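You operate a simulated robot arm through the tools that you are given. There is no shell and no other tool. Be economical: measure what you need, move in short steps, check, and stop when the job is done.

You run a simulated robot arm. Do the job below in one go: nothing can be reset, and whatever is moved stays where it is left.

## Task
Dab the gold and black bolts in thread lock and drop them in the brown block.
Fine: gold in hole 1, black in hole 2.

The check looks at the end state, three seconds after you hand in, the way a careful person would. Anything else that was tipped, shoved, dropped, spilled or broken makes it a failure.

## Robot
A 5-joint arm with a two-finger parallel gripper, fixed in place. Base frame: the origin is at the foot of the arm, x ahead of it, y to its left, z up; the work surface is at about z = 0. Readings come in mm, degrees, newtons and seconds.
With the tool pointing down near the work surface it reaches from about 260 to 600 mm from the base axis. Its first joint turns from -66.0 to 66.0 degrees. The tool tilts only in the upright plane through the base axis and itself; it spins freely about its own axis. Payload 1.57 kg.
The TCP is the grasp point between the finger pads, 30 mm short of the fingertips. In the tool frame z runs along the fingers and y along their closing line. The gripper opens to 80 mm. The fingers are 17 mm wide and 12 mm thick; the gripper's body (40 by 82 mm) begins 80 mm behind the TCP.
Orientation is told as [roll, pitch, yaw] about the base's x, y, z axes, in that order, counted from this pose: with the fingers straight down and closing along the base's y, the tool's x points along the base's -x, its y along +y and its z along -z.

## Interface
- The arm moves only by the tool nudge_tool. Its arguments are lists of equal length, an entry for each row: "delta_rot": the turn, a rotation vector about the tool's x, y, z in degrees, a list of three; "xyz": the shift along the tool's x, y, z in mm, a list of three; "fingers": the opening, from 0 (shut) to 1 (fully open). In form: {"delta_rot": [[wx, wy, wz], ...], "xyz": [[tx, ty, tz], ...], "fingers": [fingers, ...]}. A call has 1 to 20 rows; each row is the pose to reach, as a shift and turn from the pose commanded when the call began, along the tool's axes at that moment. Rows are played at 5 a second. More than 50 mm and 8.6 degrees between two rows, or a gripper value outside its range, and nothing of the call is played. Where a pose cannot be reached the arm comes as near as it can. A force on the tool above 40 N (or 10 N above the force at the start of the call, whichever is more), or a blocked arm, ends the call early, and 0.2 s more pass. Each finger travels about 153 mm/s and halts on what it meets, pressing with about 40 N; the grip force reading is that of the motor and also rises with nothing between the fingers. The clock runs only during rows and for 0.2 s after the last one: add rows that repeat a pose to give the fingers time. It gives the time, the measured TCP pose, the force on the tool (base axes), the opening and the grip force at its end, in the units of the frame above (readings bear some noise), with the torque about the TCP (base axes, N m) and any sound that the robot's microphone picked up, and new pictures: "pictures" is both (left out), scene, wrist or none.
- Cameras (640 x 400 px; columns grow to the right, rows downward): "scene" is fixed at [54.2, 420.7, 513.1]; the picture's right is [-0.47, -0.88, 0.00], its down [-0.59, 0.31, -0.75] and it looks along [0.66, -0.35, -0.66] (base axes); focal length 314 px, centre (320, 200). "wrist" rides on the gripper at [72, -7, -122] in the tool frame; the picture's right is [0.09, 1.00, 0.00], its down [-0.84, 0.08, -0.54] and it looks along [-0.54, 0.05, 0.84] (tool axes); focal length 238 px, centre (320, 200). There is no depth. A picture from a camera that has moved, and an enlarged one, comes with that camera's place and axes in the base frame and with its lens.
- enlarge(camera, box): a new picture of the part [left, top, right, bottom] of that camera's present view, enlarged. The clock stands still meanwhile.
- finish_job(): hands the job in; it is judged then, once.

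Work in short steps. Places have to be worked out from the pictures, the camera data and where the tool is seen: move nearer, look again, correct. Check each grasp and each placing, and mend what went wrong. You have 120 turns and 200 pictures in all, those below and enlarged ones among them. Open the gripper and draw the arm clear of the work before you hand the job in, unless the task says otherwise; then end with one line.

The tools are called after "Emit:" by a JSON object that holds its "api" and its "payload". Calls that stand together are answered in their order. nudge_tool: Moves the arm, as the interface text tells. Its arguments: {"type":"object","properties":{"delta_rot":{"type":"array"},"xyz":{"type":"array"},"fingers":{"type":"array"},"pictures":{"type":"string","enum":["both","scene","wrist","none"]}},"required":["delta_rot","xyz","fingers"]} The other tools are called the same way: enlarge (camera, box) takes an enlarged picture of a part of a camera's view; finish_job () hands the job in.

At the start:

```text
clock: 0.0
eef_pos: [338.0, 102.8, 254.8]
ee_rot: [0.0, 0.0, -0.1]
force: [0.3, -0.7, 0.4]
ft_torque: [-0.02, -0.02, 0.04]
gripper_width: 79.9
finger_force: 0.1
```

scene: 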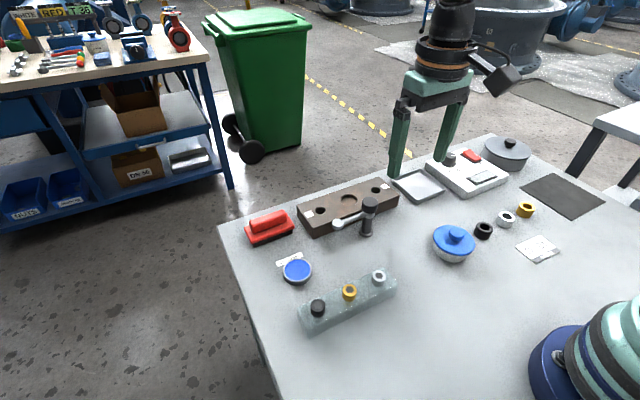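
wrist: 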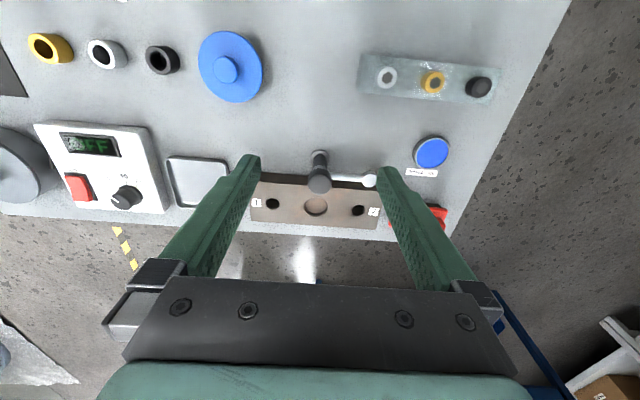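

I'll look closely at the bolts, the brown block and the candidates for thread lock.

Emit:
{"api": "enlarge", "payload": {"camera": "scene", "box": [220, 160, 420, 340]}}

Emit:
{"api": "enlarge", "payload": {"camera": "wrist", "box": [340, 30, 520, 190]}}

Emit:
{"api": "enlarge", "payload": {"camera": "wrist", "box": [230, 140, 460, 240]}}

Emit:
{"api": "enlarge", "payload": {"camera": "scene", "box": [390, 130, 610, 270]}}

```text
2.22 times, centred on (320, 250) of scene
camera zoom: at [54.2, 420.7, 513.1], right [-0.47, -0.88, 0.0], down [-0.59, 0.31, -0.75], along [0.66, -0.35, -0.66], focal length 697 px, centre (320, 89)
```

zoom: 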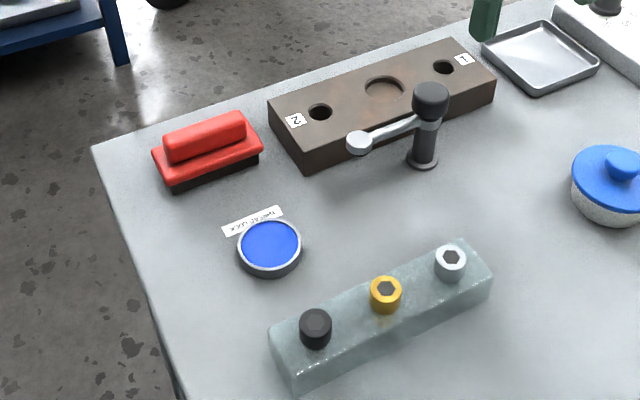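

```text
2.50 times, centred on (430, 110) of wrist
camera zoom: at [264.9, 96.4, 376.8], right [-0.09, 1.0, 0.0], down [0.84, 0.08, 0.54], along [0.54, 0.05, -0.84], focal length 596 px, centre (45, 425)
```

zoom: 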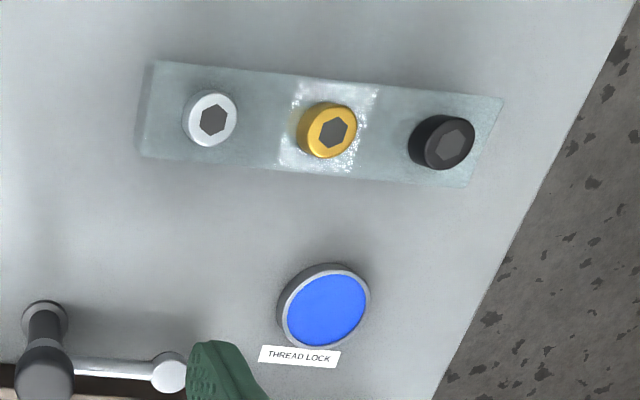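

```text
2.78 times, centred on (345, 190) of wrist
camera zoom: at [264.9, 96.4, 376.8], right [-0.09, 1.0, 0.0], down [0.84, 0.08, 0.54], along [0.54, 0.05, -0.84], focal length 663 px, centre (250, 228)
```

zoom: 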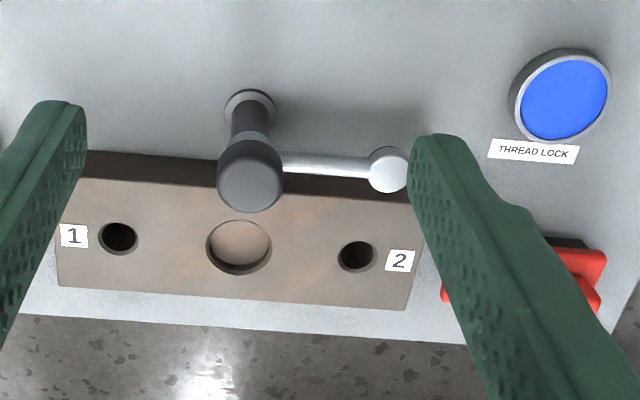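

```text
2.86 times, centred on (500, 200) of scene
camera zoom: at [54.2, 420.7, 513.1], right [-0.47, -0.88, 0.0], down [-0.59, 0.31, -0.75], along [0.66, -0.35, -0.66], focal length 896 px, centre (-194, 200)
```

zoom: 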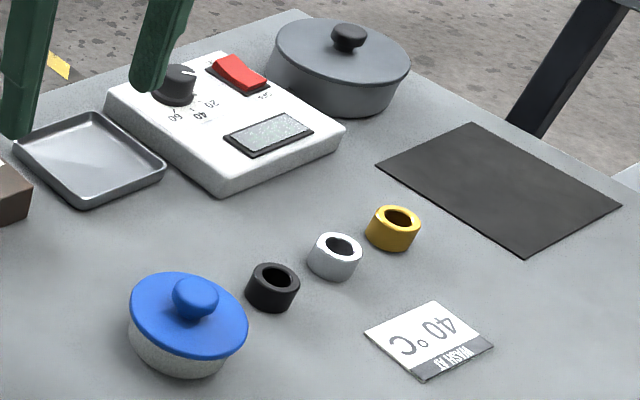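

Estimated positions are gold head (291,238, top z≈50), black (289,301), thread lock dish (392,290), hole 1 (497,37) and hole 2 (497,185), with the block top at z≈40. The post with the lever is at (422,110), up to z≈88, and I'll keep clear of it. I'll move above the gold bolt for a closer look.

Emit:
{"api": "nudge_tool", "payload": {"delta_rot": [[0, 0, 0], [0, 0, 0], [0, 0, 0], [0, 0, 0], [0, 0, 0]], "xyz": [[12, 34, 15], [24, 68, 30], [36, 102, 50], [47, 135, 75], [47, 135, 75]], "fingers": [1, 0.8, 0.6, 0.6, 0.6]}}

```text
clock: 1.2
eef_pos: [289.4, 239.8, 179.2]
ee_rot: [0.0, 0.1, 0.1]
force: [0.9, 0.1, 0.0]
ft_torque: [-0.05, 0.01, 0.01]
gripper_width: 48.2
finger_force: 0.0
camera wrist: at [217.6, 233.3, 302.0], right [-0.09, 1.0, 0.0], down [0.84, 0.08, 0.54], along [0.54, 0.05, -0.84], focal length 238 px, centre (320, 200)
```

scene: 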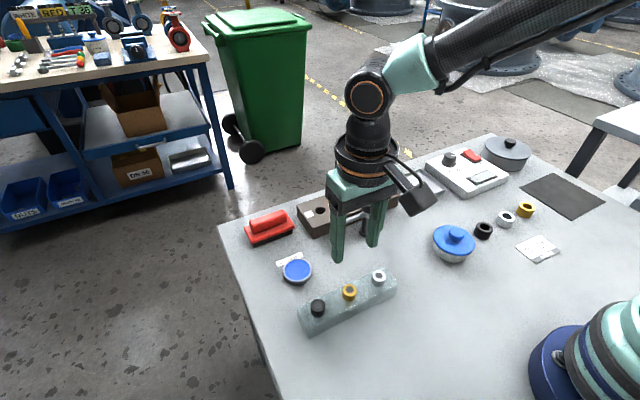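
wrist: 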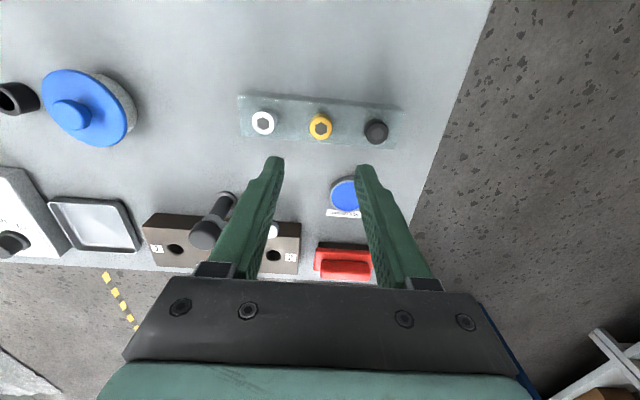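

Emit:
{"api": "enlarge", "payload": {"camera": "wrist", "box": [230, 80, 420, 200]}}

Emit:
{"api": "enlarge", "payload": {"camera": "scene", "box": [290, 250, 410, 340]}}

```text
3.33 times, centred on (325, 140) of wrist
camera zoom: at [217.6, 233.3, 302.0], right [-0.09, 1.0, 0.0], down [0.84, 0.08, 0.54], along [0.54, 0.05, -0.84], focal length 794 px, centre (303, 400)
```

zoom: 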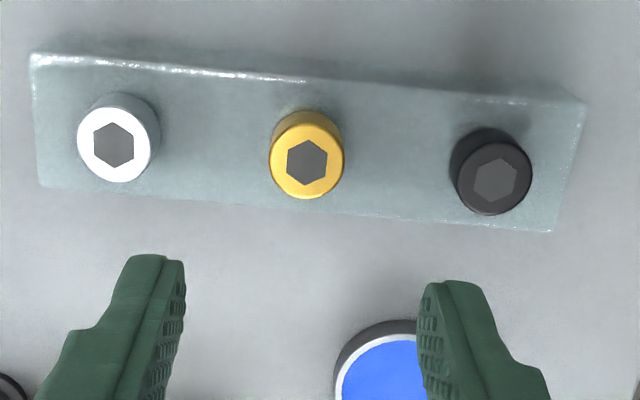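

```text
4.44 times, centred on (350, 295) of scene
camera zoom: at [54.2, 420.7, 513.1], right [-0.47, -0.88, 0.0], down [-0.59, 0.31, -0.75], along [0.66, -0.35, -0.66], focal length 1394 px, centre (187, -222)
```

zoom: 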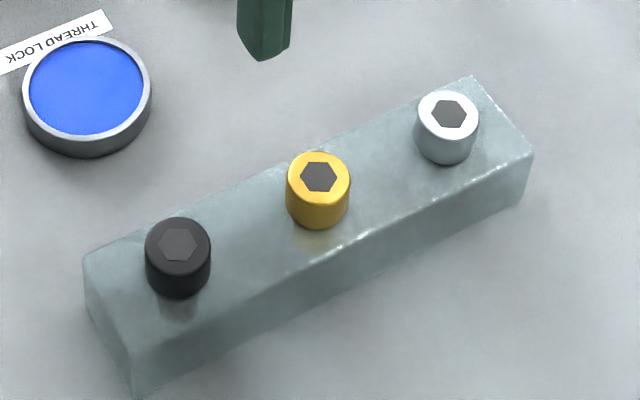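

Gold's top is refined to about (288,241,56) and black's to (288,300,56). The heads are about 24 mm across and 15 mm tall. I'll descend partway, then check the fingers against the bolt.

Emit:
{"api": "nudge_tool", "payload": {"delta_rot": [[0, 0, 0], [0, 0, 0], [0, 0, 0], [0, 0, 0]], "xyz": [[1, 1, 30], [1, 1, 60], [1, 1, 80], [1, 1, 80]], "fingers": [0.6, 0.6, 0.6, 0.6]}}

```text
clock: 2.2
eef_pos: [287.3, 239.2, 99.1]
ee_rot: [0.0, 0.0, 0.0]
force: [-0.7, -0.6, -0.1]
ft_torque: [-0.01, 0.01, 0.01]
gripper_width: 47.8
finger_force: 0.0
camera wrist: at [216.2, 232.6, 220.6], right [-0.09, 1.0, 0.0], down [0.84, 0.08, 0.54], along [0.54, 0.05, -0.84], focal length 238 px, centre (320, 200)
```

scene: 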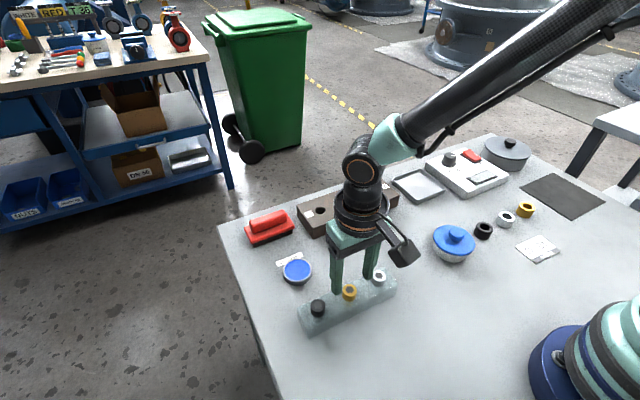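
wrist: 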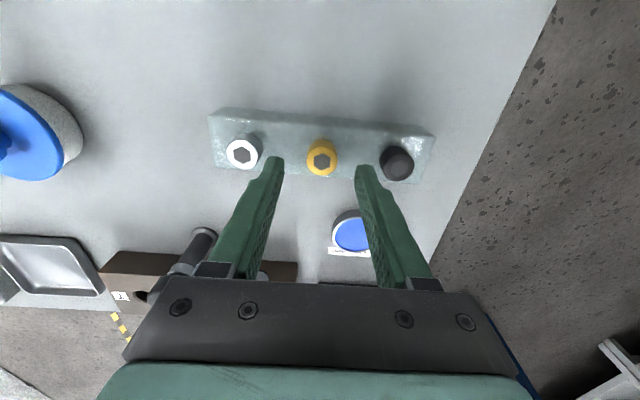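

Emit:
{"api": "enlarge", "payload": {"camera": "wrist", "box": [240, 110, 400, 210]}}

Emit:
{"api": "enlarge", "payload": {"camera": "scene", "box": [300, 250, 400, 325]}}

```text
4.00 times, centred on (320, 160) of wrist
camera zoom: at [216.2, 232.6, 220.6], right [-0.09, 1.0, 0.0], down [0.84, 0.08, 0.54], along [0.54, 0.05, -0.84], focal length 953 px, centre (320, 360)
```

zoom: 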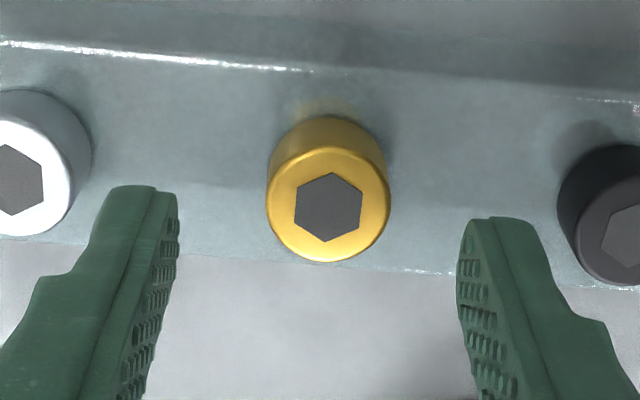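

```text
5.33 times, centred on (350, 288) of scene
camera zoom: at [54.2, 420.7, 513.1], right [-0.47, -0.88, 0.0], down [-0.59, 0.31, -0.75], along [0.66, -0.35, -0.66], focal length 1672 px, centre (160, -267)
```

zoom: 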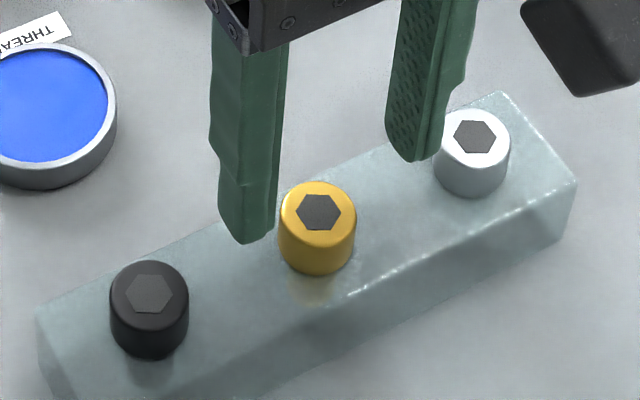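

The fingers straddle the gold bolt, centred within about 1–2 mm. I'll lower so the tips are at about z=44 and close.

Emit:
{"api": "nudge_tool", "payload": {"delta_rot": [[0, 0, 0], [0, 0, 0], [0, 0, 0], [0, 0, 0], [0, 0, 0], [0, 0, 0]], "xyz": [[0, 1, 12], [0, 1, 25], [0, 1, 25], [0, 1, 25], [0, 1, 25], [0, 1, 25]], "fingers": [0.6, 0.6, 0.6, 0.4, 0.2, 0.2]}}

```text
clock: 3.6
eef_pos: [289.4, 238.4, 75.7]
ee_rot: [-0.1, 0.0, 0.0]
force: [-0.3, -0.5, 0.5]
ft_torque: [0.0, -0.01, 0.01]
gripper_width: 22.4
finger_force: 35.5
camera wrist: at [216.3, 233.2, 197.1], right [-0.09, 1.0, 0.0], down [0.84, 0.08, 0.54], along [0.54, 0.05, -0.84], focal length 238 px, centre (320, 200)
```

scene: 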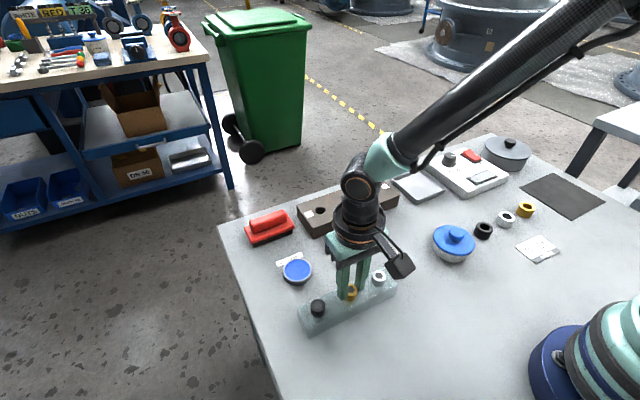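
wrist: 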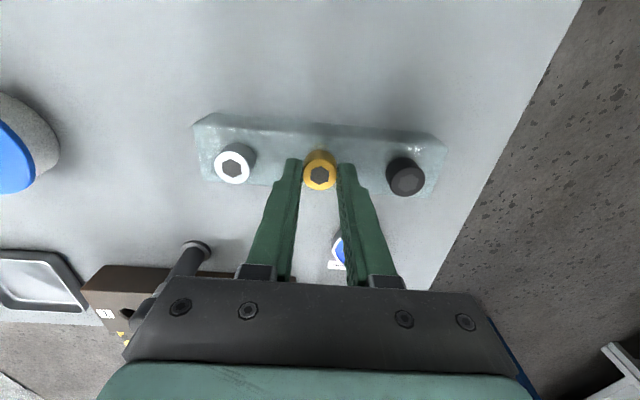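

It gripped at 22.4 mm. I'll lift straight up and check.

Emit:
{"api": "nudge_tool", "payload": {"delta_rot": [[0, 0, 0], [0, 0, 0], [0, 0, 0], [0, 0, 0], [0, 0, 0], [0, 0, 0]], "xyz": [[0, 0, -5], [0, 0, -15], [0, 0, -30], [0, 0, -50], [0, 0, -75], [0, 0, -75]], "fingers": [0.2, 0.2, 0.2, 0.2, 0.2, 0.2]}}

Emit:
{"api": "enlarge", "payload": {"camera": "scene", "box": [260, 200, 420, 320]}}

```text
clock: 5.0
eef_pos: [288.2, 238.4, 150.7]
ee_rot: [0.0, 0.0, 0.0]
force: [-0.1, 0.0, -0.3]
ft_torque: [-0.02, -0.07, -0.03]
gripper_width: 22.6
finger_force: 35.0
camera wrist: at [215.8, 232.6, 273.5], right [-0.09, 1.0, 0.0], down [0.84, 0.08, 0.54], along [0.54, 0.05, -0.84], focal length 238 px, centre (320, 200)
```

scene: 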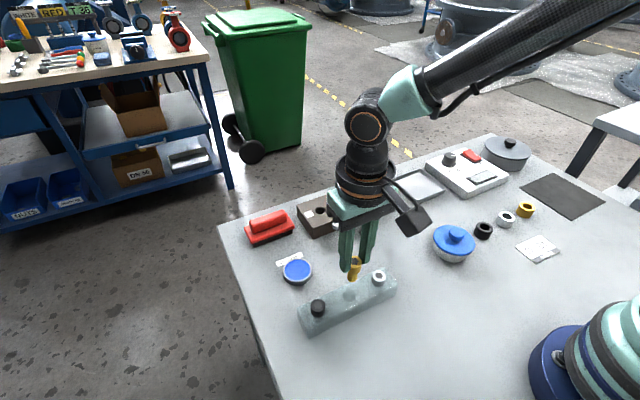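
wrist: 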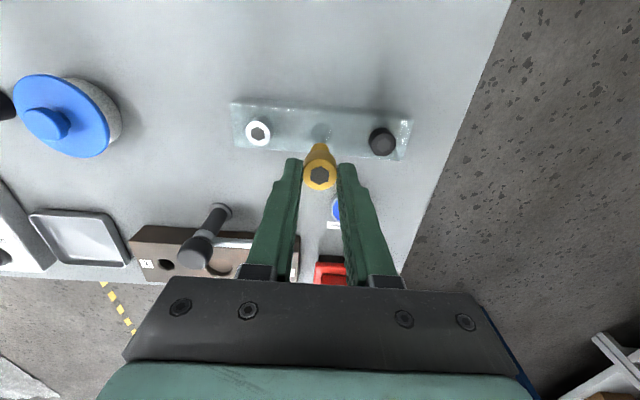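

```text
3.33 times, centred on (340, 260) of scene
camera zoom: at [54.2, 420.7, 513.1], right [-0.47, -0.88, 0.0], down [-0.59, 0.31, -0.75], along [0.66, -0.35, -0.66], focal length 1045 px, centre (253, 0)
```

zoom: 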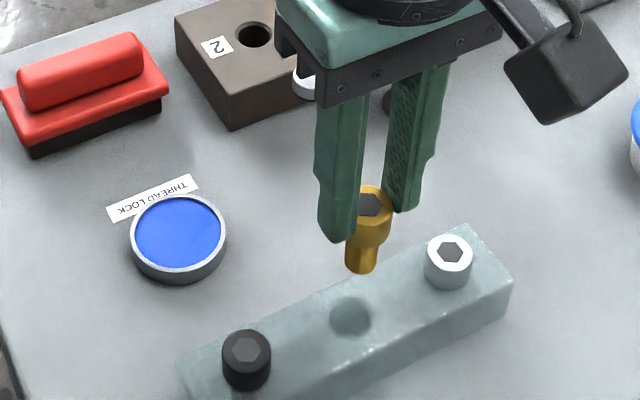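

The gold bolt is held, with its lower end about 67 mm below the TCP. I'll move it above the thread lock dish at (393,289).

Emit:
{"api": "nudge_tool", "payload": {"delta_rot": [[0, 0, 0], [0, 0, 0], [0, 0, 0], [0, 0, 0], [0, 0, 0], [0, 0, 0]], "xyz": [[-26, 12, 0], [-52, 25, 0], [-78, 38, 0], [-104, 50, 0], [-104, 50, 30], [-104, 50, 30]], "fingers": [0.2, 0.2, 0.2, 0.2, 0.2, 0.2]}}

Emit:
{"api": "enlarge", "payload": {"camera": "scene", "box": [240, 200, 360, 290]}}

Emit:
{"api": "enlarge", "payload": {"camera": "wrist", "box": [260, 110, 380, 210]}}

```text
clock: 6.4
eef_pos: [392.3, 290.0, 120.9]
ee_rot: [0.0, 0.0, 0.1]
force: [0.4, -0.4, -1.2]
ft_torque: [0.02, -0.01, -0.02]
gripper_width: 22.7
finger_force: 34.9
camera wrist: at [320.2, 283.5, 242.6], right [-0.09, 1.0, 0.0], down [0.84, 0.08, 0.54], along [0.54, 0.05, -0.84], focal length 238 px, centre (320, 200)
```

scene: 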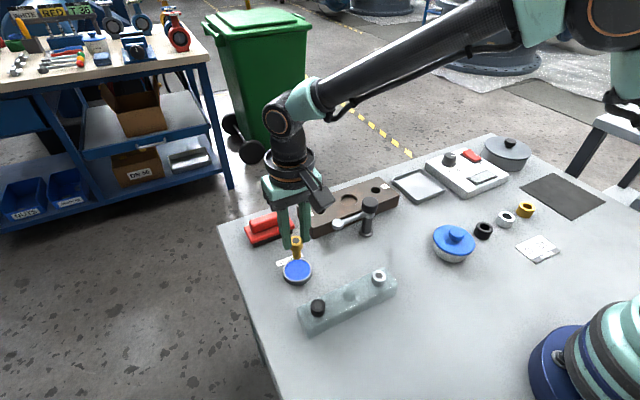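
wrist: 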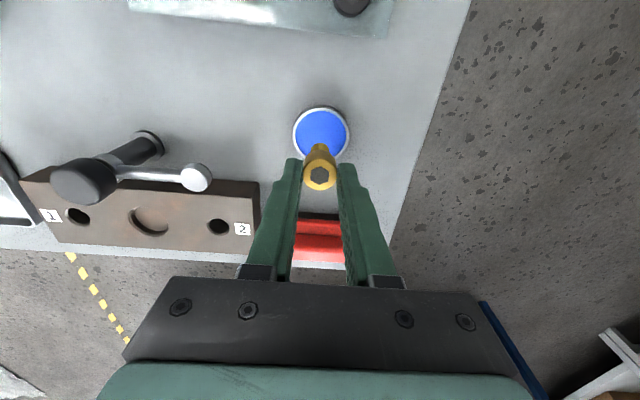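

```text
4.44 times, centred on (300, 245) of scene
camera zoom: at [54.2, 420.7, 513.1], right [-0.47, -0.88, 0.0], down [-0.59, 0.31, -0.75], along [0.66, -0.35, -0.66], focal length 1394 px, centre (409, 0)
```

zoom: 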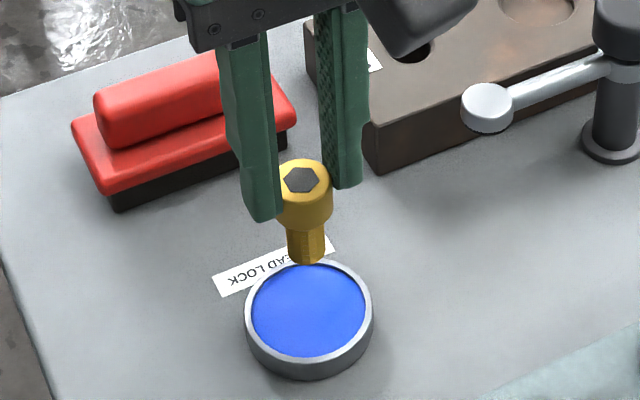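

```text
4.00 times, centred on (320, 160) of wrist
camera zoom: at [320.2, 283.5, 242.6], right [-0.09, 1.0, 0.0], down [0.84, 0.08, 0.54], along [0.54, 0.05, -0.84], focal length 953 px, centre (320, 360)
```

zoom: 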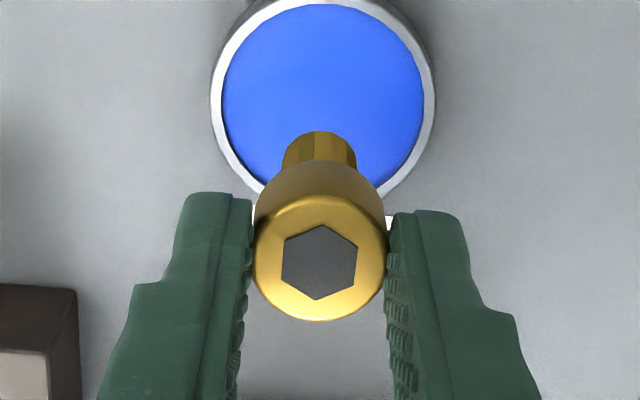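

The shank end is at about z=54 and centred over the dish, whose liquid is at about z=10. I'll dip down 48 mm with a short dwell, then look.

Emit:
{"api": "nudge_tool", "payload": {"delta_rot": [[0, 0, 0], [0, 0, 0], [0, 0, 0], [0, 0, 0], [0, 0, 0], [0, 0, 0]], "xyz": [[0, 0, 20], [0, 0, 35], [0, 0, 42], [0, 0, 46], [0, 0, 48], [0, 0, 48]], "fingers": [0.2, 0.2, 0.2, 0.2, 0.2, 0.2], "pictures": "none"}}

Emit:
{"api": "enlarge", "payload": {"camera": "scene", "box": [240, 200, 360, 290]}}

```text
clock: 7.8
eef_pos: [395.2, 289.8, 74.7]
ee_rot: [0.3, -0.3, -0.1]
force: [5.9, -4.4, 29.3]
ft_torque: [-0.24, -0.41, 0.03]
gripper_width: 22.8
finger_force: 36.0
```

```text
4.44 times, centred on (300, 245) of scene
camera zoom: at [54.1, 420.6, 513.2], right [-0.47, -0.88, 0.0], down [-0.59, 0.31, -0.75], along [0.66, -0.35, -0.66], focal length 1394 px, centre (409, 0)
```

zoom: 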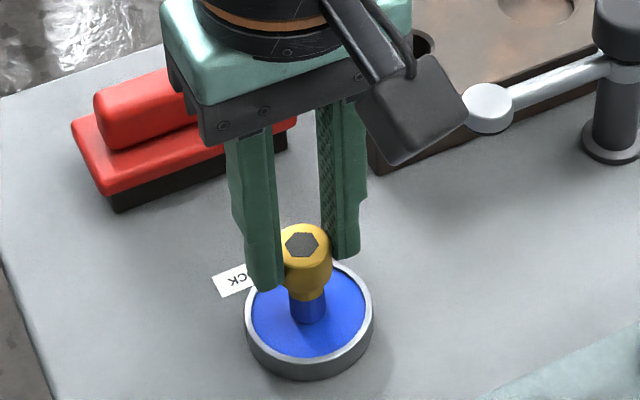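

The shank touched the dish floor at 29 N and the thread shows blue. I'll lift and inspect.

Emit:
{"api": "nudge_tool", "payload": {"delta_rot": [[0, 0, 0], [0, 0, 0], [0, 0, 0], [0, 0, 0], [0, 0, 0]], "xyz": [[0, 0, -3], [0, 0, -15], [0, 0, -35], [0, 0, -60], [0, 0, -60]], "fingers": [0.2, 0.2, 0.2, 0.2, 0.2], "pictures": "none"}}

Emit:
{"api": "enlarge", "payload": {"camera": "scene", "box": [240, 200, 360, 290]}}

Emit:
{"api": "enlarge", "payload": {"camera": "wrist", "box": [220, 90, 420, 240]}}

```text
clock: 9.0
eef_pos: [392.0, 289.0, 133.8]
ee_rot: [0.0, 0.1, -0.1]
force: [0.3, 0.2, -1.8]
ft_torque: [0.0, 0.02, -0.02]
gripper_width: 22.7
finger_force: 35.2
```

```text
4.44 times, centred on (300, 245) of scene
camera zoom: at [54.2, 420.7, 513.1], right [-0.47, -0.88, 0.0], down [-0.59, 0.31, -0.75], along [0.66, -0.35, -0.66], focal length 1394 px, centre (409, 0)
```

zoom: 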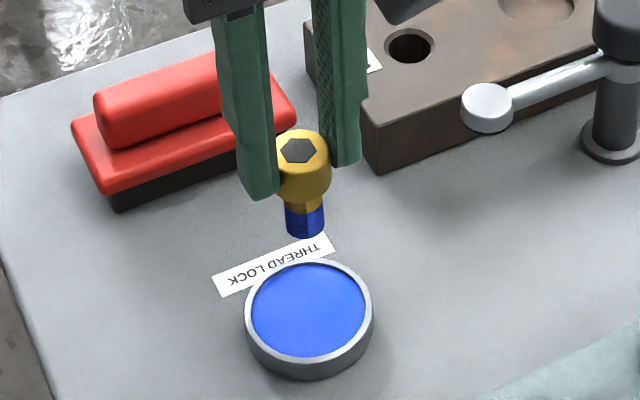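

```text
2.67 times, centred on (320, 165) of wrist
camera zoom: at [321.3, 283.5, 254.4], right [-0.09, 1.0, 0.0], down [0.84, 0.08, 0.54], along [0.54, 0.05, -0.84], focal length 636 px, centre (320, 293)
```

zoom: 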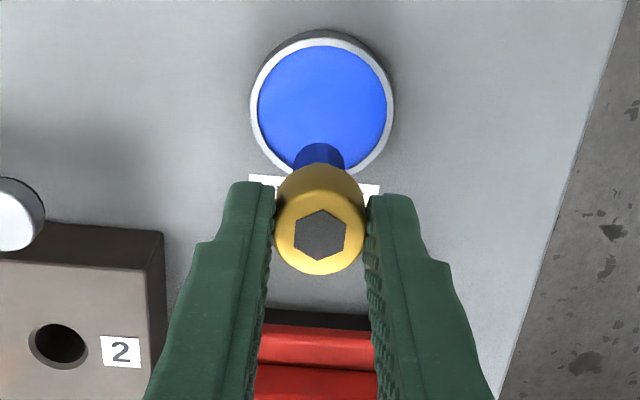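

The gold thread is now blue, and the bolt bottom is about 64 mm below the TCP. I'll raise it well above the post, then travel to above hole 1.

Emit:
{"api": "nudge_tool", "payload": {"delta_rot": [[0, 0, 0], [0, 0, 0], [0, 0, 0], [0, 0, 0], [0, 0, 0], [0, 0, 0], [0, 0, 0], [0, 0, 0], [0, 0, 0], [0, 0, 0]], "xyz": [[0, 0, -33], [0, 0, -66], [-15, -36, -66], [-30, -72, -66], [-45, -108, -66], [-60, -144, -66], [-75, -180, -66], [-90, -216, -66], [-105, -252, -66], [-105, -252, -66]], "fingers": [0.2, 0.2, 0.2, 0.2, 0.2, 0.2, 0.2, 0.2, 0.2, 0.2]}}

Emit:
{"api": "enlarge", "payload": {"camera": "wrist", "box": [200, 80, 440, 260]}}

Emit:
{"api": "enlarge", "payload": {"camera": "scene", "box": [330, 120, 450, 210]}}

```text
clock: 11.2
eef_pos: [500.6, 37.2, 196.8]
ee_rot: [0.0, -0.1, 0.0]
force: [-0.1, 0.0, -0.9]
ft_torque: [0.02, 0.02, 0.0]
gripper_width: 22.7
finger_force: 35.6
camera wrist: at [428.2, 31.3, 318.8], right [-0.09, 1.0, 0.0], down [0.84, 0.08, 0.54], along [0.54, 0.05, -0.84], focal length 238 px, centre (320, 200)
```

scene: 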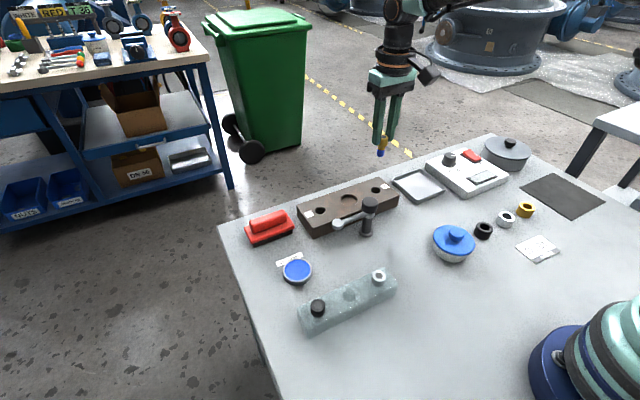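
wrist: 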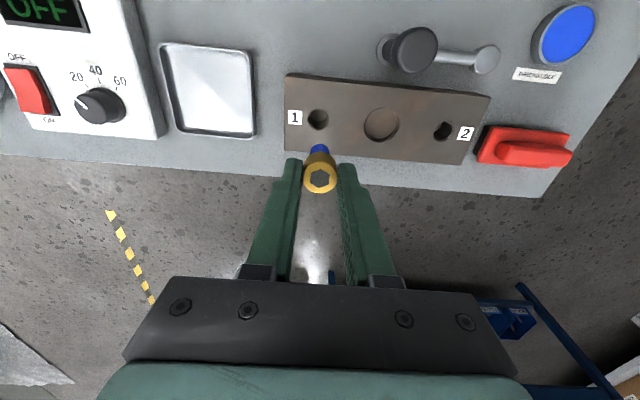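

```text
2.22 times, centred on (320, 170) of wrist
camera zoom: at [428.2, 31.3, 318.8], right [-0.09, 1.0, 0.0], down [0.84, 0.08, 0.54], along [0.54, 0.05, -0.84], focal length 530 px, centre (320, 267)
```

zoom: 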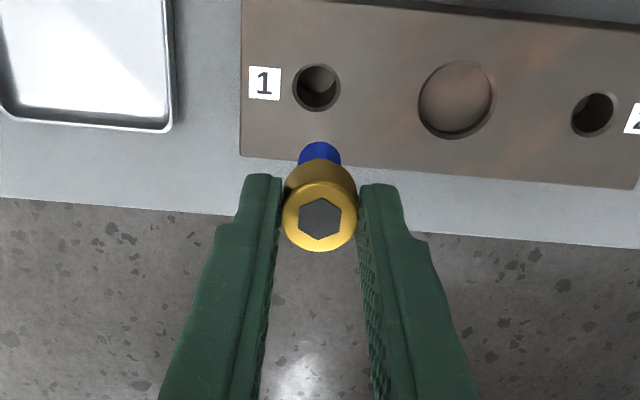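

```text
4.44 times, centred on (390, 165) of scene
camera zoom: at [54.2, 420.7, 513.1], right [-0.47, -0.88, 0.0], down [-0.59, 0.31, -0.75], along [0.66, -0.35, -0.66], focal length 1394 px, centre (9, 356)
```

zoom: 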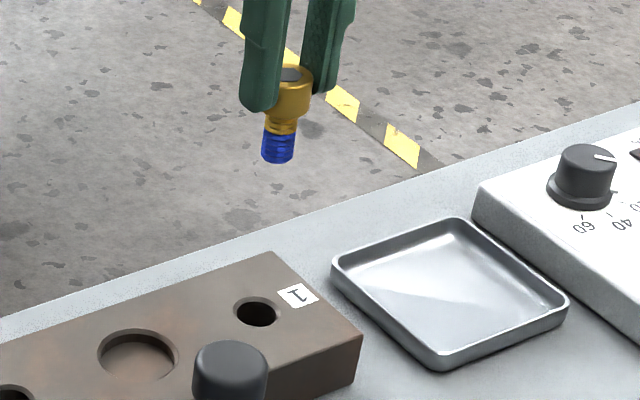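

Emit:
{"api": "enlarge", "payload": {"camera": "wrist", "box": [300, 100, 340, 130]}}

Emit:
{"api": "enlarge", "payload": {"camera": "scene", "box": [355, 170, 395, 200]}}

Emit:
{"api": "enlarge", "payload": {"camera": "scene", "box": [300, 195, 340, 225]}}

```text
13.33 times, centred on (320, 115) of wrist
camera zoom: at [428.2, 31.3, 318.8], right [-0.09, 1.0, 0.0], down [0.84, 0.08, 0.54], along [0.54, 0.05, -0.84], focal length 3178 px, centre (320, 1333)
```

zoom: 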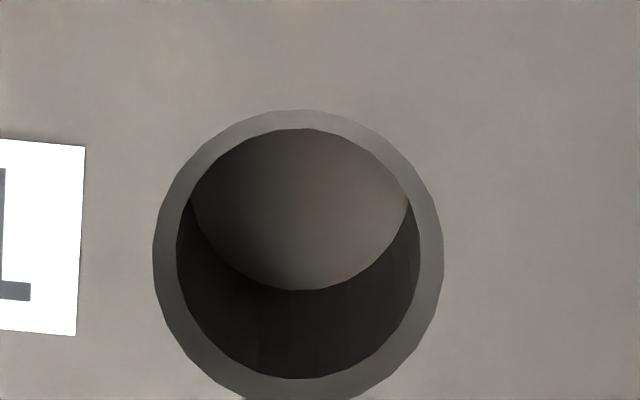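

```text
13.33 times, centred on (375, 185) of scene
camera zoom: at [54.2, 420.7, 513.1], right [-0.47, -0.88, 0.0], down [-0.59, 0.31, -0.75], along [0.66, -0.35, -0.66], focal length 4181 px, centre (-413, 400)
```

zoom: 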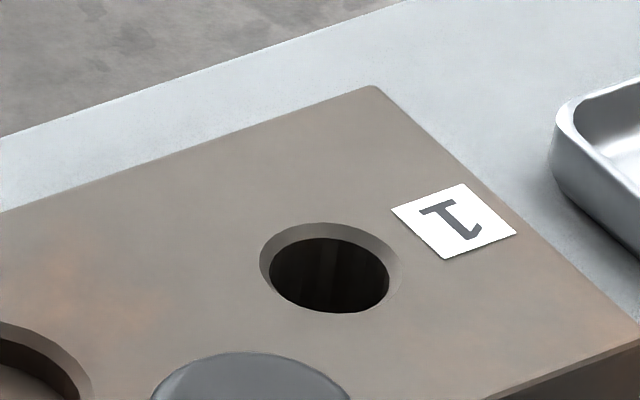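

```text
13.33 times, centred on (320, 210) of scene
camera zoom: at [54.2, 420.7, 513.1], right [-0.47, -0.88, 0.0], down [-0.59, 0.31, -0.75], along [0.66, -0.35, -0.66], focal length 4181 px, centre (320, 67)
```

zoom: 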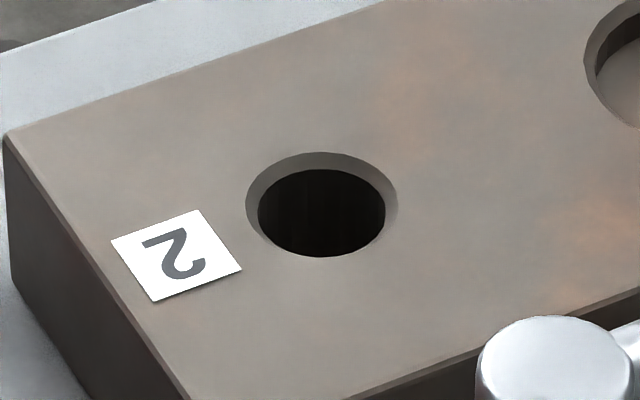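

Hole 1 is about 21 mm with a chamfer, so the 15 mm shank has clearance and the head will seat on the rim. Relative to the camera, the bolt needs about (-2,-2) mm. I'll correct that and descend to just above the hole.

Emit:
{"api": "nudge_tool", "payload": {"delta_rot": [[0, 0, 0], [0, 0, 0], [0, 0, 0], [0, 0, 0]], "xyz": [[2, -2, 20], [2, -2, 50], [2, -2, 80], [2, -2, 80]], "fingers": [0.2, 0.2, 0.2, 0.2], "pictures": "none"}}

Emit:
{"api": "enlarge", "payload": {"camera": "wrist", "box": [240, 90, 400, 210]}}

Emit:
{"api": "enlarge", "payload": {"camera": "scene", "box": [330, 130, 430, 205]}}

```text
clock: 12.2
eef_pos: [496.2, 36.6, 115.2]
ee_rot: [0.0, 0.0, 0.0]
force: [-0.2, -0.5, -0.5]
ft_torque: [-0.01, -0.01, 0.0]
gripper_width: 22.4
finger_force: 35.3
```

```text
3.33 times, centred on (320, 150) of wrist
camera zoom: at [424.3, 30.7, 237.1], right [-0.09, 1.0, 0.0], down [0.84, 0.08, 0.54], along [0.54, 0.05, -0.84], focal length 794 px, centre (320, 367)
```

zoom: 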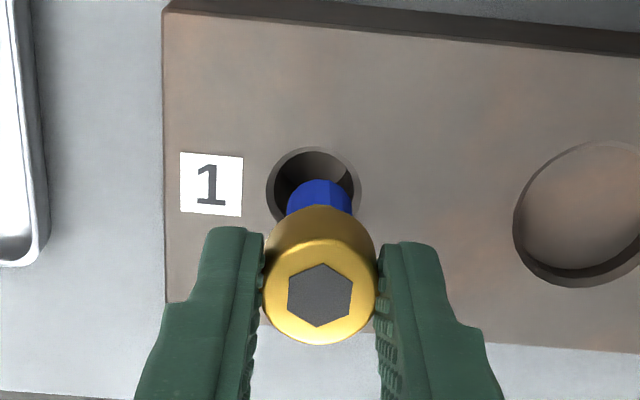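

```text
5.33 times, centred on (380, 168) of scene
camera zoom: at [54.2, 420.7, 513.1], right [-0.47, -0.88, 0.0], down [-0.59, 0.31, -0.75], along [0.66, -0.35, -0.66], focal length 1672 px, centre (0, 373)
```

zoom: 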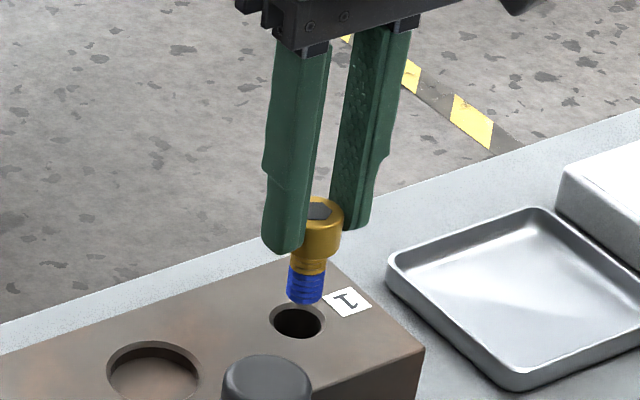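

Both views agree the bolt is vertical and within about 2 mm of the hole. I'll nudge +1.5 in x and -1 in y, then lower gently to start the insertion.

Emit:
{"api": "nudge_tool", "payload": {"delta_rot": [[0, 0, 0], [0, 0, 0], [0, 0, 0], [0, 0, 0], [0, 0, 0]], "xyz": [[-1.5, -1, 0], [-1.5, -1, 6], [-1.5, -1, 12], [-1.5, -1, 18], [-1.5, -1, 18]], "fingers": [0.2, 0.2, 0.2, 0.2, 0.2], "pictures": "none"}}

Emit:
{"api": "enlarge", "payload": {"camera": "wrist", "box": [240, 90, 400, 210]}}

Emit:
{"api": "enlarge", "payload": {"camera": "scene", "box": [330, 130, 430, 205]}}

```text
clock: 13.4
eef_pos: [497.7, 33.1, 99.8]
ee_rot: [0.0, 0.0, 0.0]
force: [0.3, 0.3, -1.9]
ft_torque: [0.01, 0.0, 0.01]
gripper_width: 22.3
finger_force: 35.3
```

```text
3.33 times, centred on (320, 150) of wrist
camera zoom: at [425.9, 28.1, 220.6], right [-0.09, 1.0, 0.0], down [0.84, 0.08, 0.54], along [0.54, 0.05, -0.84], focal length 794 px, centre (320, 367)
```

zoom: 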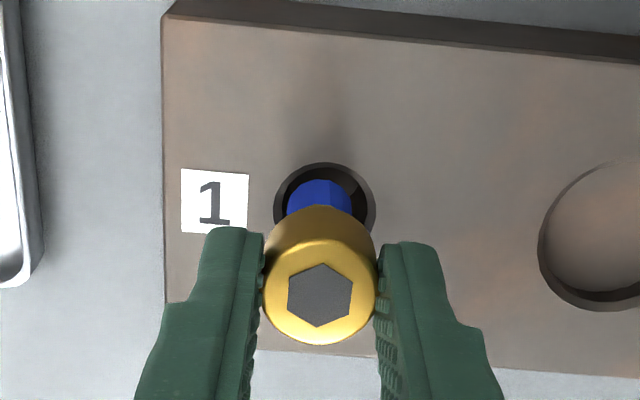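

```text
5.33 times, centred on (380, 168) of scene
camera zoom: at [54.2, 420.7, 513.1], right [-0.47, -0.88, 0.0], down [-0.59, 0.31, -0.75], along [0.66, -0.35, -0.66], focal length 1672 px, centre (0, 373)
```

zoom: 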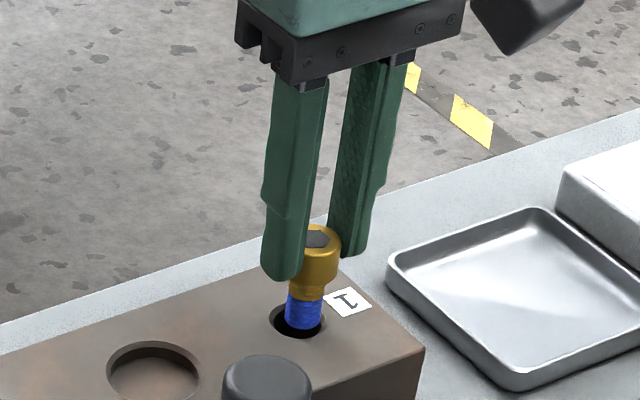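

The tip is at the hole mouth with no contact. Both views show the hole slightly to +y and +x, so I'll shift (+1.5,+1.5) and lower further.

Emit:
{"api": "nudge_tool", "payload": {"delta_rot": [[0, 0, 0], [0, 0, 0], [0, 0, 0], [0, 0, 0], [0, 0, 0]], "xyz": [[-1.5, 1.5, 0], [-1.5, 1.5, 4], [-1.5, 1.5, 9], [-1.5, 1.5, 14], [-1.5, 1.5, 14]], "fingers": [0.2, 0.2, 0.2, 0.2, 0.2], "pictures": "none"}}

Emit:
{"api": "enlarge", "payload": {"camera": "wrist", "box": [240, 90, 400, 210]}}

Emit:
{"api": "enlarge", "payload": {"camera": "scene", "box": [330, 130, 430, 205]}}

```text
clock: 14.6
eef_pos: [500.6, 34.7, 85.8]
ee_rot: [0.0, 0.1, 0.0]
force: [0.8, 0.8, -1.5]
ft_torque: [0.0, -0.02, -0.01]
gripper_width: 22.6
finger_force: 35.2
```

```text
3.33 times, centred on (320, 150) of wrist
camera zoom: at [427.6, 29.7, 207.7], right [-0.09, 1.0, 0.0], down [0.84, 0.08, 0.54], along [0.54, 0.05, -0.84], focal length 794 px, centre (320, 367)
```

zoom: 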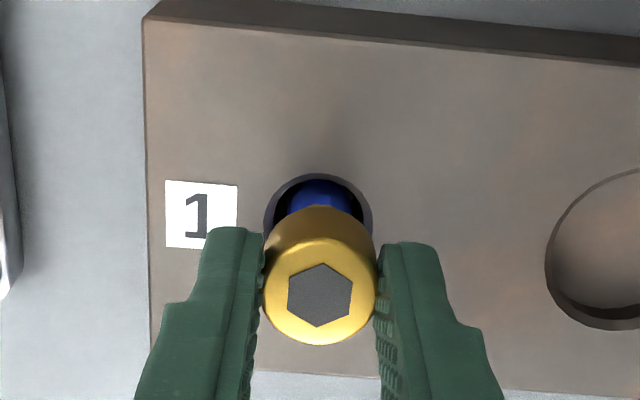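

```text
5.33 times, centred on (380, 168) of scene
camera zoom: at [54.2, 420.7, 513.1], right [-0.47, -0.88, 0.0], down [-0.59, 0.31, -0.75], along [0.66, -0.35, -0.66], focal length 1672 px, centre (0, 373)
```

zoom: 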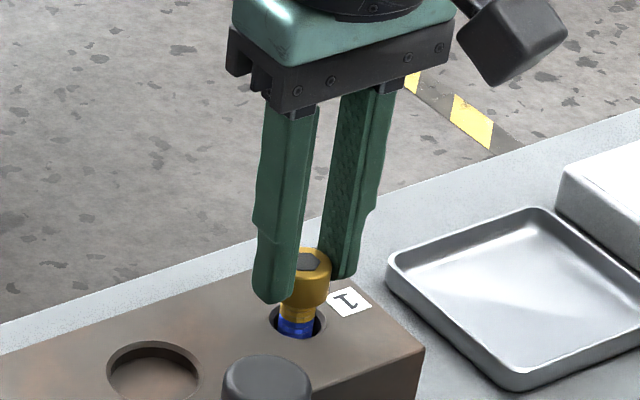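

The shank is in hole 1, well centred and with no contact force. I'll lower to near seating.

Emit:
{"api": "nudge_tool", "payload": {"delta_rot": [[0, 0, 0], [0, 0, 0], [0, 0, 0], [0, 0, 0]], "xyz": [[0, 0, 5], [0, 0, 10], [0, 0, 12], [0, 0, 12]], "fingers": [0.2, 0.2, 0.2, 0.2], "pictures": "none"}}

Emit:
{"api": "enlarge", "payload": {"camera": "scene", "box": [340, 150, 410, 202]}}

```text
clock: 15.6
eef_pos: [500.2, 37.0, 74.1]
ee_rot: [0.1, -0.1, 0.1]
force: [-0.3, 0.7, -0.9]
ft_torque: [0.0, 0.01, -0.02]
gripper_width: 22.9
finger_force: 35.4
```

```text
7.69 times, centred on (375, 176) of scene
camera zoom: at [54.2, 420.7, 513.1], right [-0.47, -0.88, 0.0], down [-0.59, 0.31, -0.75], along [0.66, -0.35, -0.66], focal length 2412 px, centre (-103, 385)
```

zoom: 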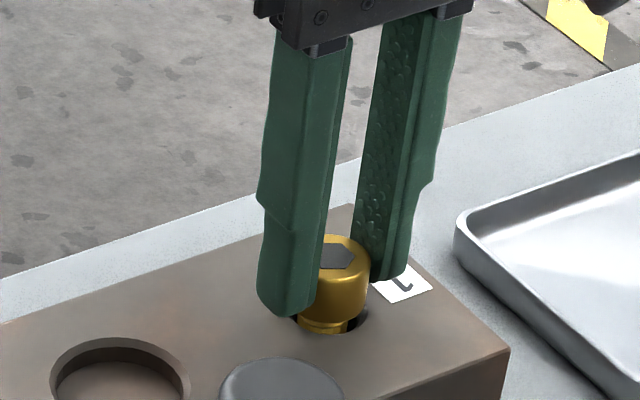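

About 3 mm remain to seating. I'll lower 2 mm, release gently, then rise.

Emit:
{"api": "nudge_tool", "payload": {"delta_rot": [[0, 0, 0], [0, 0, 0], [0, 0, 0], [0, 0, 0], [0, 0, 0], [0, 0, 0], [0, 0, 0]], "xyz": [[0, 0, 2], [0, 0, 2], [0, 0, 2], [0, 0, 2], [0, 0, 0], [0, 0, -30], [0, 0, -70]], "fingers": [0.2, 0.32, 0.45, 0.5, 0.5, 0.5, 0.5], "pictures": "none"}}

Emit:
{"api": "enlarge", "payload": {"camera": "scene", "box": [330, 145, 420, 210]}}

Emit:
{"api": "enlarge", "payload": {"camera": "wrist", "box": [240, 90, 400, 210]}}

```text
clock: 17.2
eef_pos: [500.2, 34.0, 143.9]
ee_rot: [0.0, 0.1, 0.0]
force: [0.3, -0.6, 0.1]
ft_torque: [0.01, 0.02, 0.02]
gripper_width: 40.2
finger_force: 0.0
```

```text
6.15 times, centred on (375, 178) of scene
camera zoom: at [54.2, 420.7, 513.1], right [-0.47, -0.88, 0.0], down [-0.59, 0.31, -0.75], along [0.66, -0.35, -0.66], focal length 1930 px, centre (-18, 338)
```

zoom: 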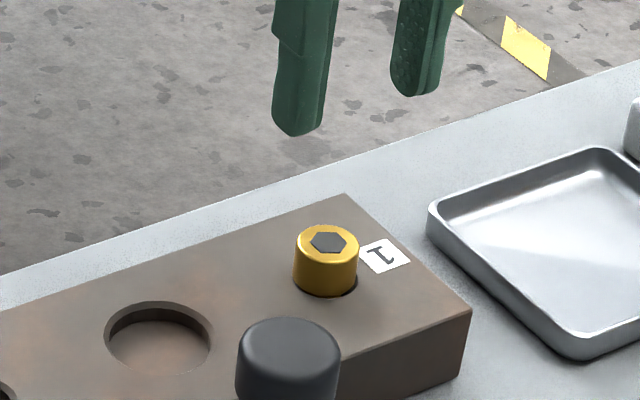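

```text
3.33 times, centred on (320, 150) of wrist
camera zoom: at [427.2, 28.6, 266.5], right [-0.09, 1.0, 0.0], down [0.84, 0.08, 0.54], along [0.54, 0.05, -0.84], focal length 794 px, centre (320, 367)
```

zoom: 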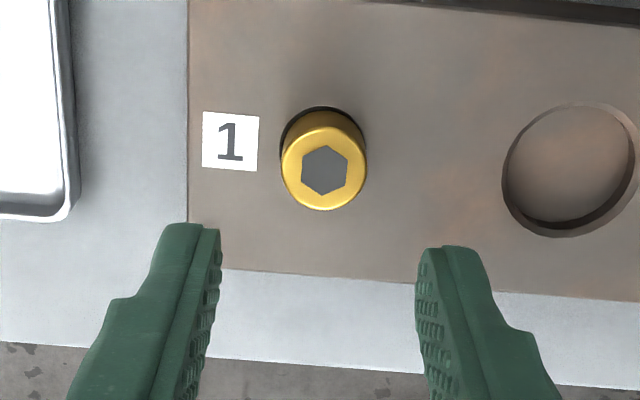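

Gold is seated in hole 1. I'll rise and travel to above the black bolt.

Emit:
{"api": "nudge_tool", "payload": {"delta_rot": [[0, 0, 0], [0, 0, 0], [0, 0, 0], [0, 0, 0], [0, 0, 0], [0, 0, 0], [0, 0, 0], [0, 0, 0], [0, 0, 0], [0, 0, 0], [0, 0, 0], [0, 0, 0]], "xyz": [[0, 0, -45], [21, 26, -50], [42, 53, -50], [63, 79, -50], [84, 105, -50], [105, 132, -50], [126, 158, -50], [147, 184, -50], [168, 210, -50], [189, 237, -50], [210, 263, -20], [210, 263, 30]], "fingers": [0.5, 0.5, 0.6, 0.6, 0.6, 0.6, 0.6, 0.6, 0.6, 0.6, 0.6, 0.6]}}

Emit:
{"api": "enlarge", "payload": {"camera": "wrist", "box": [240, 90, 400, 210]}}

```text
clock: 19.8
eef_pos: [289.6, 300.7, 115.8]
ee_rot: [-0.1, 0.0, 0.0]
force: [-0.1, 0.1, 0.2]
ft_torque: [0.02, 0.0, -0.02]
gripper_width: 48.3
finger_force: 0.0
camera wrist: at [217.1, 294.2, 236.6], right [-0.09, 1.0, 0.0], down [0.84, 0.08, 0.54], along [0.54, 0.05, -0.84], focal length 238 px, centre (320, 200)
```

scene: 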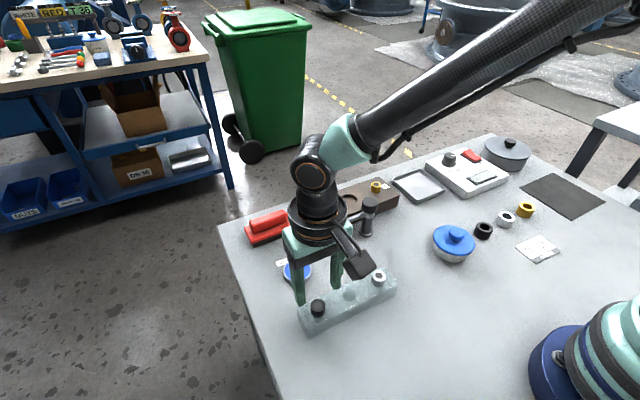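
wrist: 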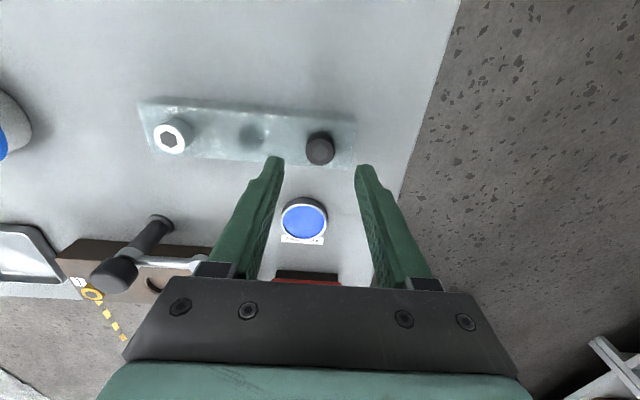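

```text
3.33 times, centred on (320, 150) of wrist
camera zoom: at [217.1, 294.2, 236.6], right [-0.09, 1.0, 0.0], down [0.84, 0.08, 0.54], along [0.54, 0.05, -0.84], focal length 794 px, centre (320, 367)
```

zoom: 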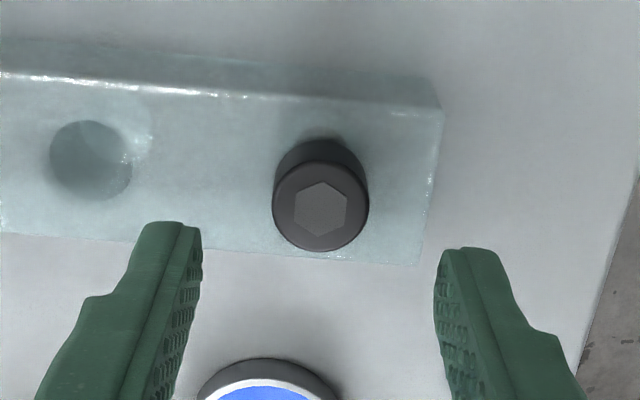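

The black bolt is centred between the fingers, needing about -1 mm in x. I'll descend 40 mm, grip, and lift.

Emit:
{"api": "nudge_tool", "payload": {"delta_rot": [[0, 0, 0], [0, 0, 0], [0, 0, 0], [0, 0, 0], [0, 0, 0], [0, 0, 0]], "xyz": [[1, 0, 20], [1, 0, 40], [1, 0, 40], [1, 0, 40], [1, 0, 40], [1, 0, 40]], "fingers": [0.6, 0.6, 0.6, 0.4, 0.2, 0.2], "pictures": "none"}}

Emit:
{"api": "nudge_tool", "payload": {"delta_rot": [[0, 0, 0], [0, 0, 0], [0, 0, 0], [0, 0, 0], [0, 0, 0], [0, 0, 0]], "xyz": [[0, 0, -5], [0, 0, -15], [0, 0, -30], [0, 0, -50], [0, 0, -75], [0, 0, -75]], "fingers": [0.2, 0.2, 0.2, 0.2, 0.2, 0.2], "pictures": "scene"}}

Emit:
{"api": "enlarge", "payload": {"camera": "wrist", "box": [220, 90, 420, 240]}}

```text
clock: 21.2
eef_pos: [288.4, 298.4, 75.4]
ee_rot: [0.0, 0.0, 0.0]
force: [-0.6, 0.0, -0.3]
ft_torque: [-0.01, 0.0, 0.02]
gripper_width: 22.4
finger_force: 35.1
```

```text
clock: 22.6
eef_pos: [287.8, 297.9, 149.4]
ee_rot: [0.0, 0.0, 0.0]
force: [-0.3, -0.2, -0.9]
ft_torque: [0.0, 0.03, -0.03]
gripper_width: 22.4
finger_force: 35.3
```

scene: 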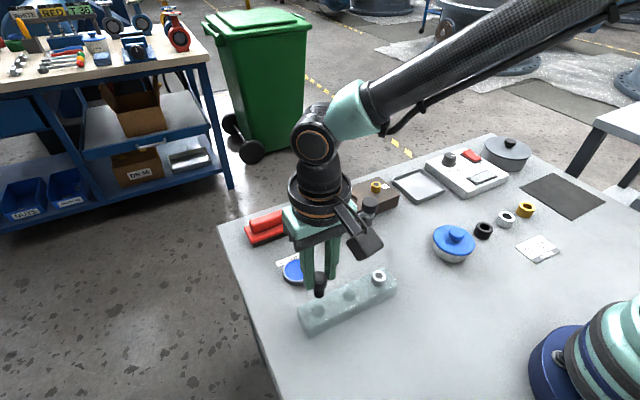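

```text
2.67 times, centred on (320, 165) of wrist
camera zoom: at [215.7, 292.2, 270.7], right [-0.09, 1.0, 0.0], down [0.84, 0.08, 0.54], along [0.54, 0.05, -0.84], focal length 636 px, centre (320, 293)
```

zoom: 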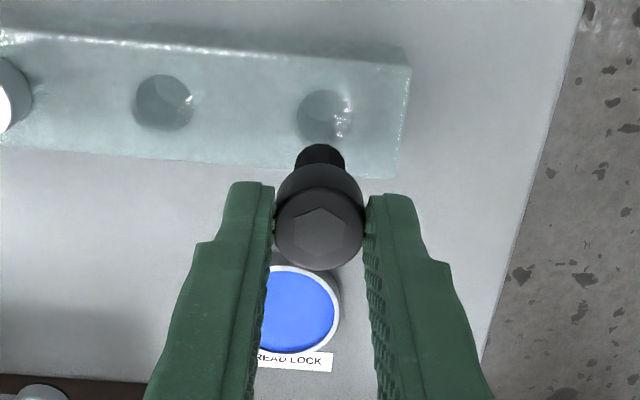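

Black is held. I'll carry it to the dish and dip to TCP z≈77, just short of the floor contact.

Emit:
{"api": "nudge_tool", "payload": {"delta_rot": [[0, 0, 0], [0, 0, 0], [0, 0, 0], [0, 0, 0], [0, 0, 0], [0, 0, 0], [0, 0, 0], [0, 0, 0], [0, 0, 0]], "xyz": [[-35, -3, 0], [-70, -6, 0], [-105, -9.5, 0], [-105, -9.5, 0], [-105, -9.5, 30], [-105, -9.5, 50], [-105, -9.5, 65], [-105, -9.5, 72], [-105, -9.5, 72]], "fingers": [0.2, 0.2, 0.2, 0.2, 0.2, 0.2, 0.2, 0.2, 0.2], "pictures": "none"}}

Emit:
{"api": "enlarge", "payload": {"camera": "scene", "box": [240, 200, 360, 290]}}

```text
clock: 24.6
eef_pos: [392.2, 289.3, 78.8]
ee_rot: [-0.1, 0.0, -0.1]
force: [-2.6, -1.4, 8.2]
ft_torque: [-0.08, 0.19, -0.02]
gripper_width: 22.5
finger_force: 35.2
```

```text
4.44 times, centred on (300, 245) of scene
camera zoom: at [54.2, 420.7, 513.1], right [-0.47, -0.88, 0.0], down [-0.59, 0.31, -0.75], along [0.66, -0.35, -0.66], focal length 1394 px, centre (409, 0)
```

zoom: 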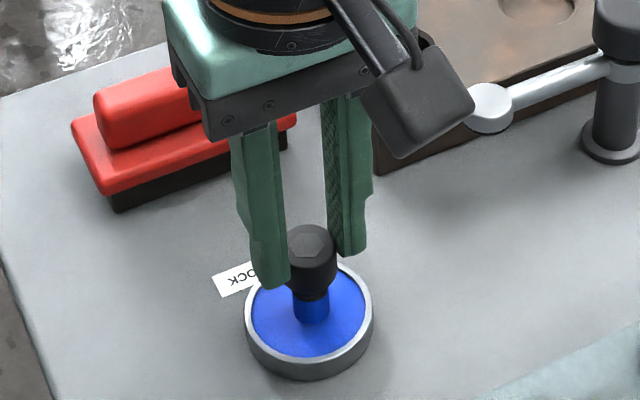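

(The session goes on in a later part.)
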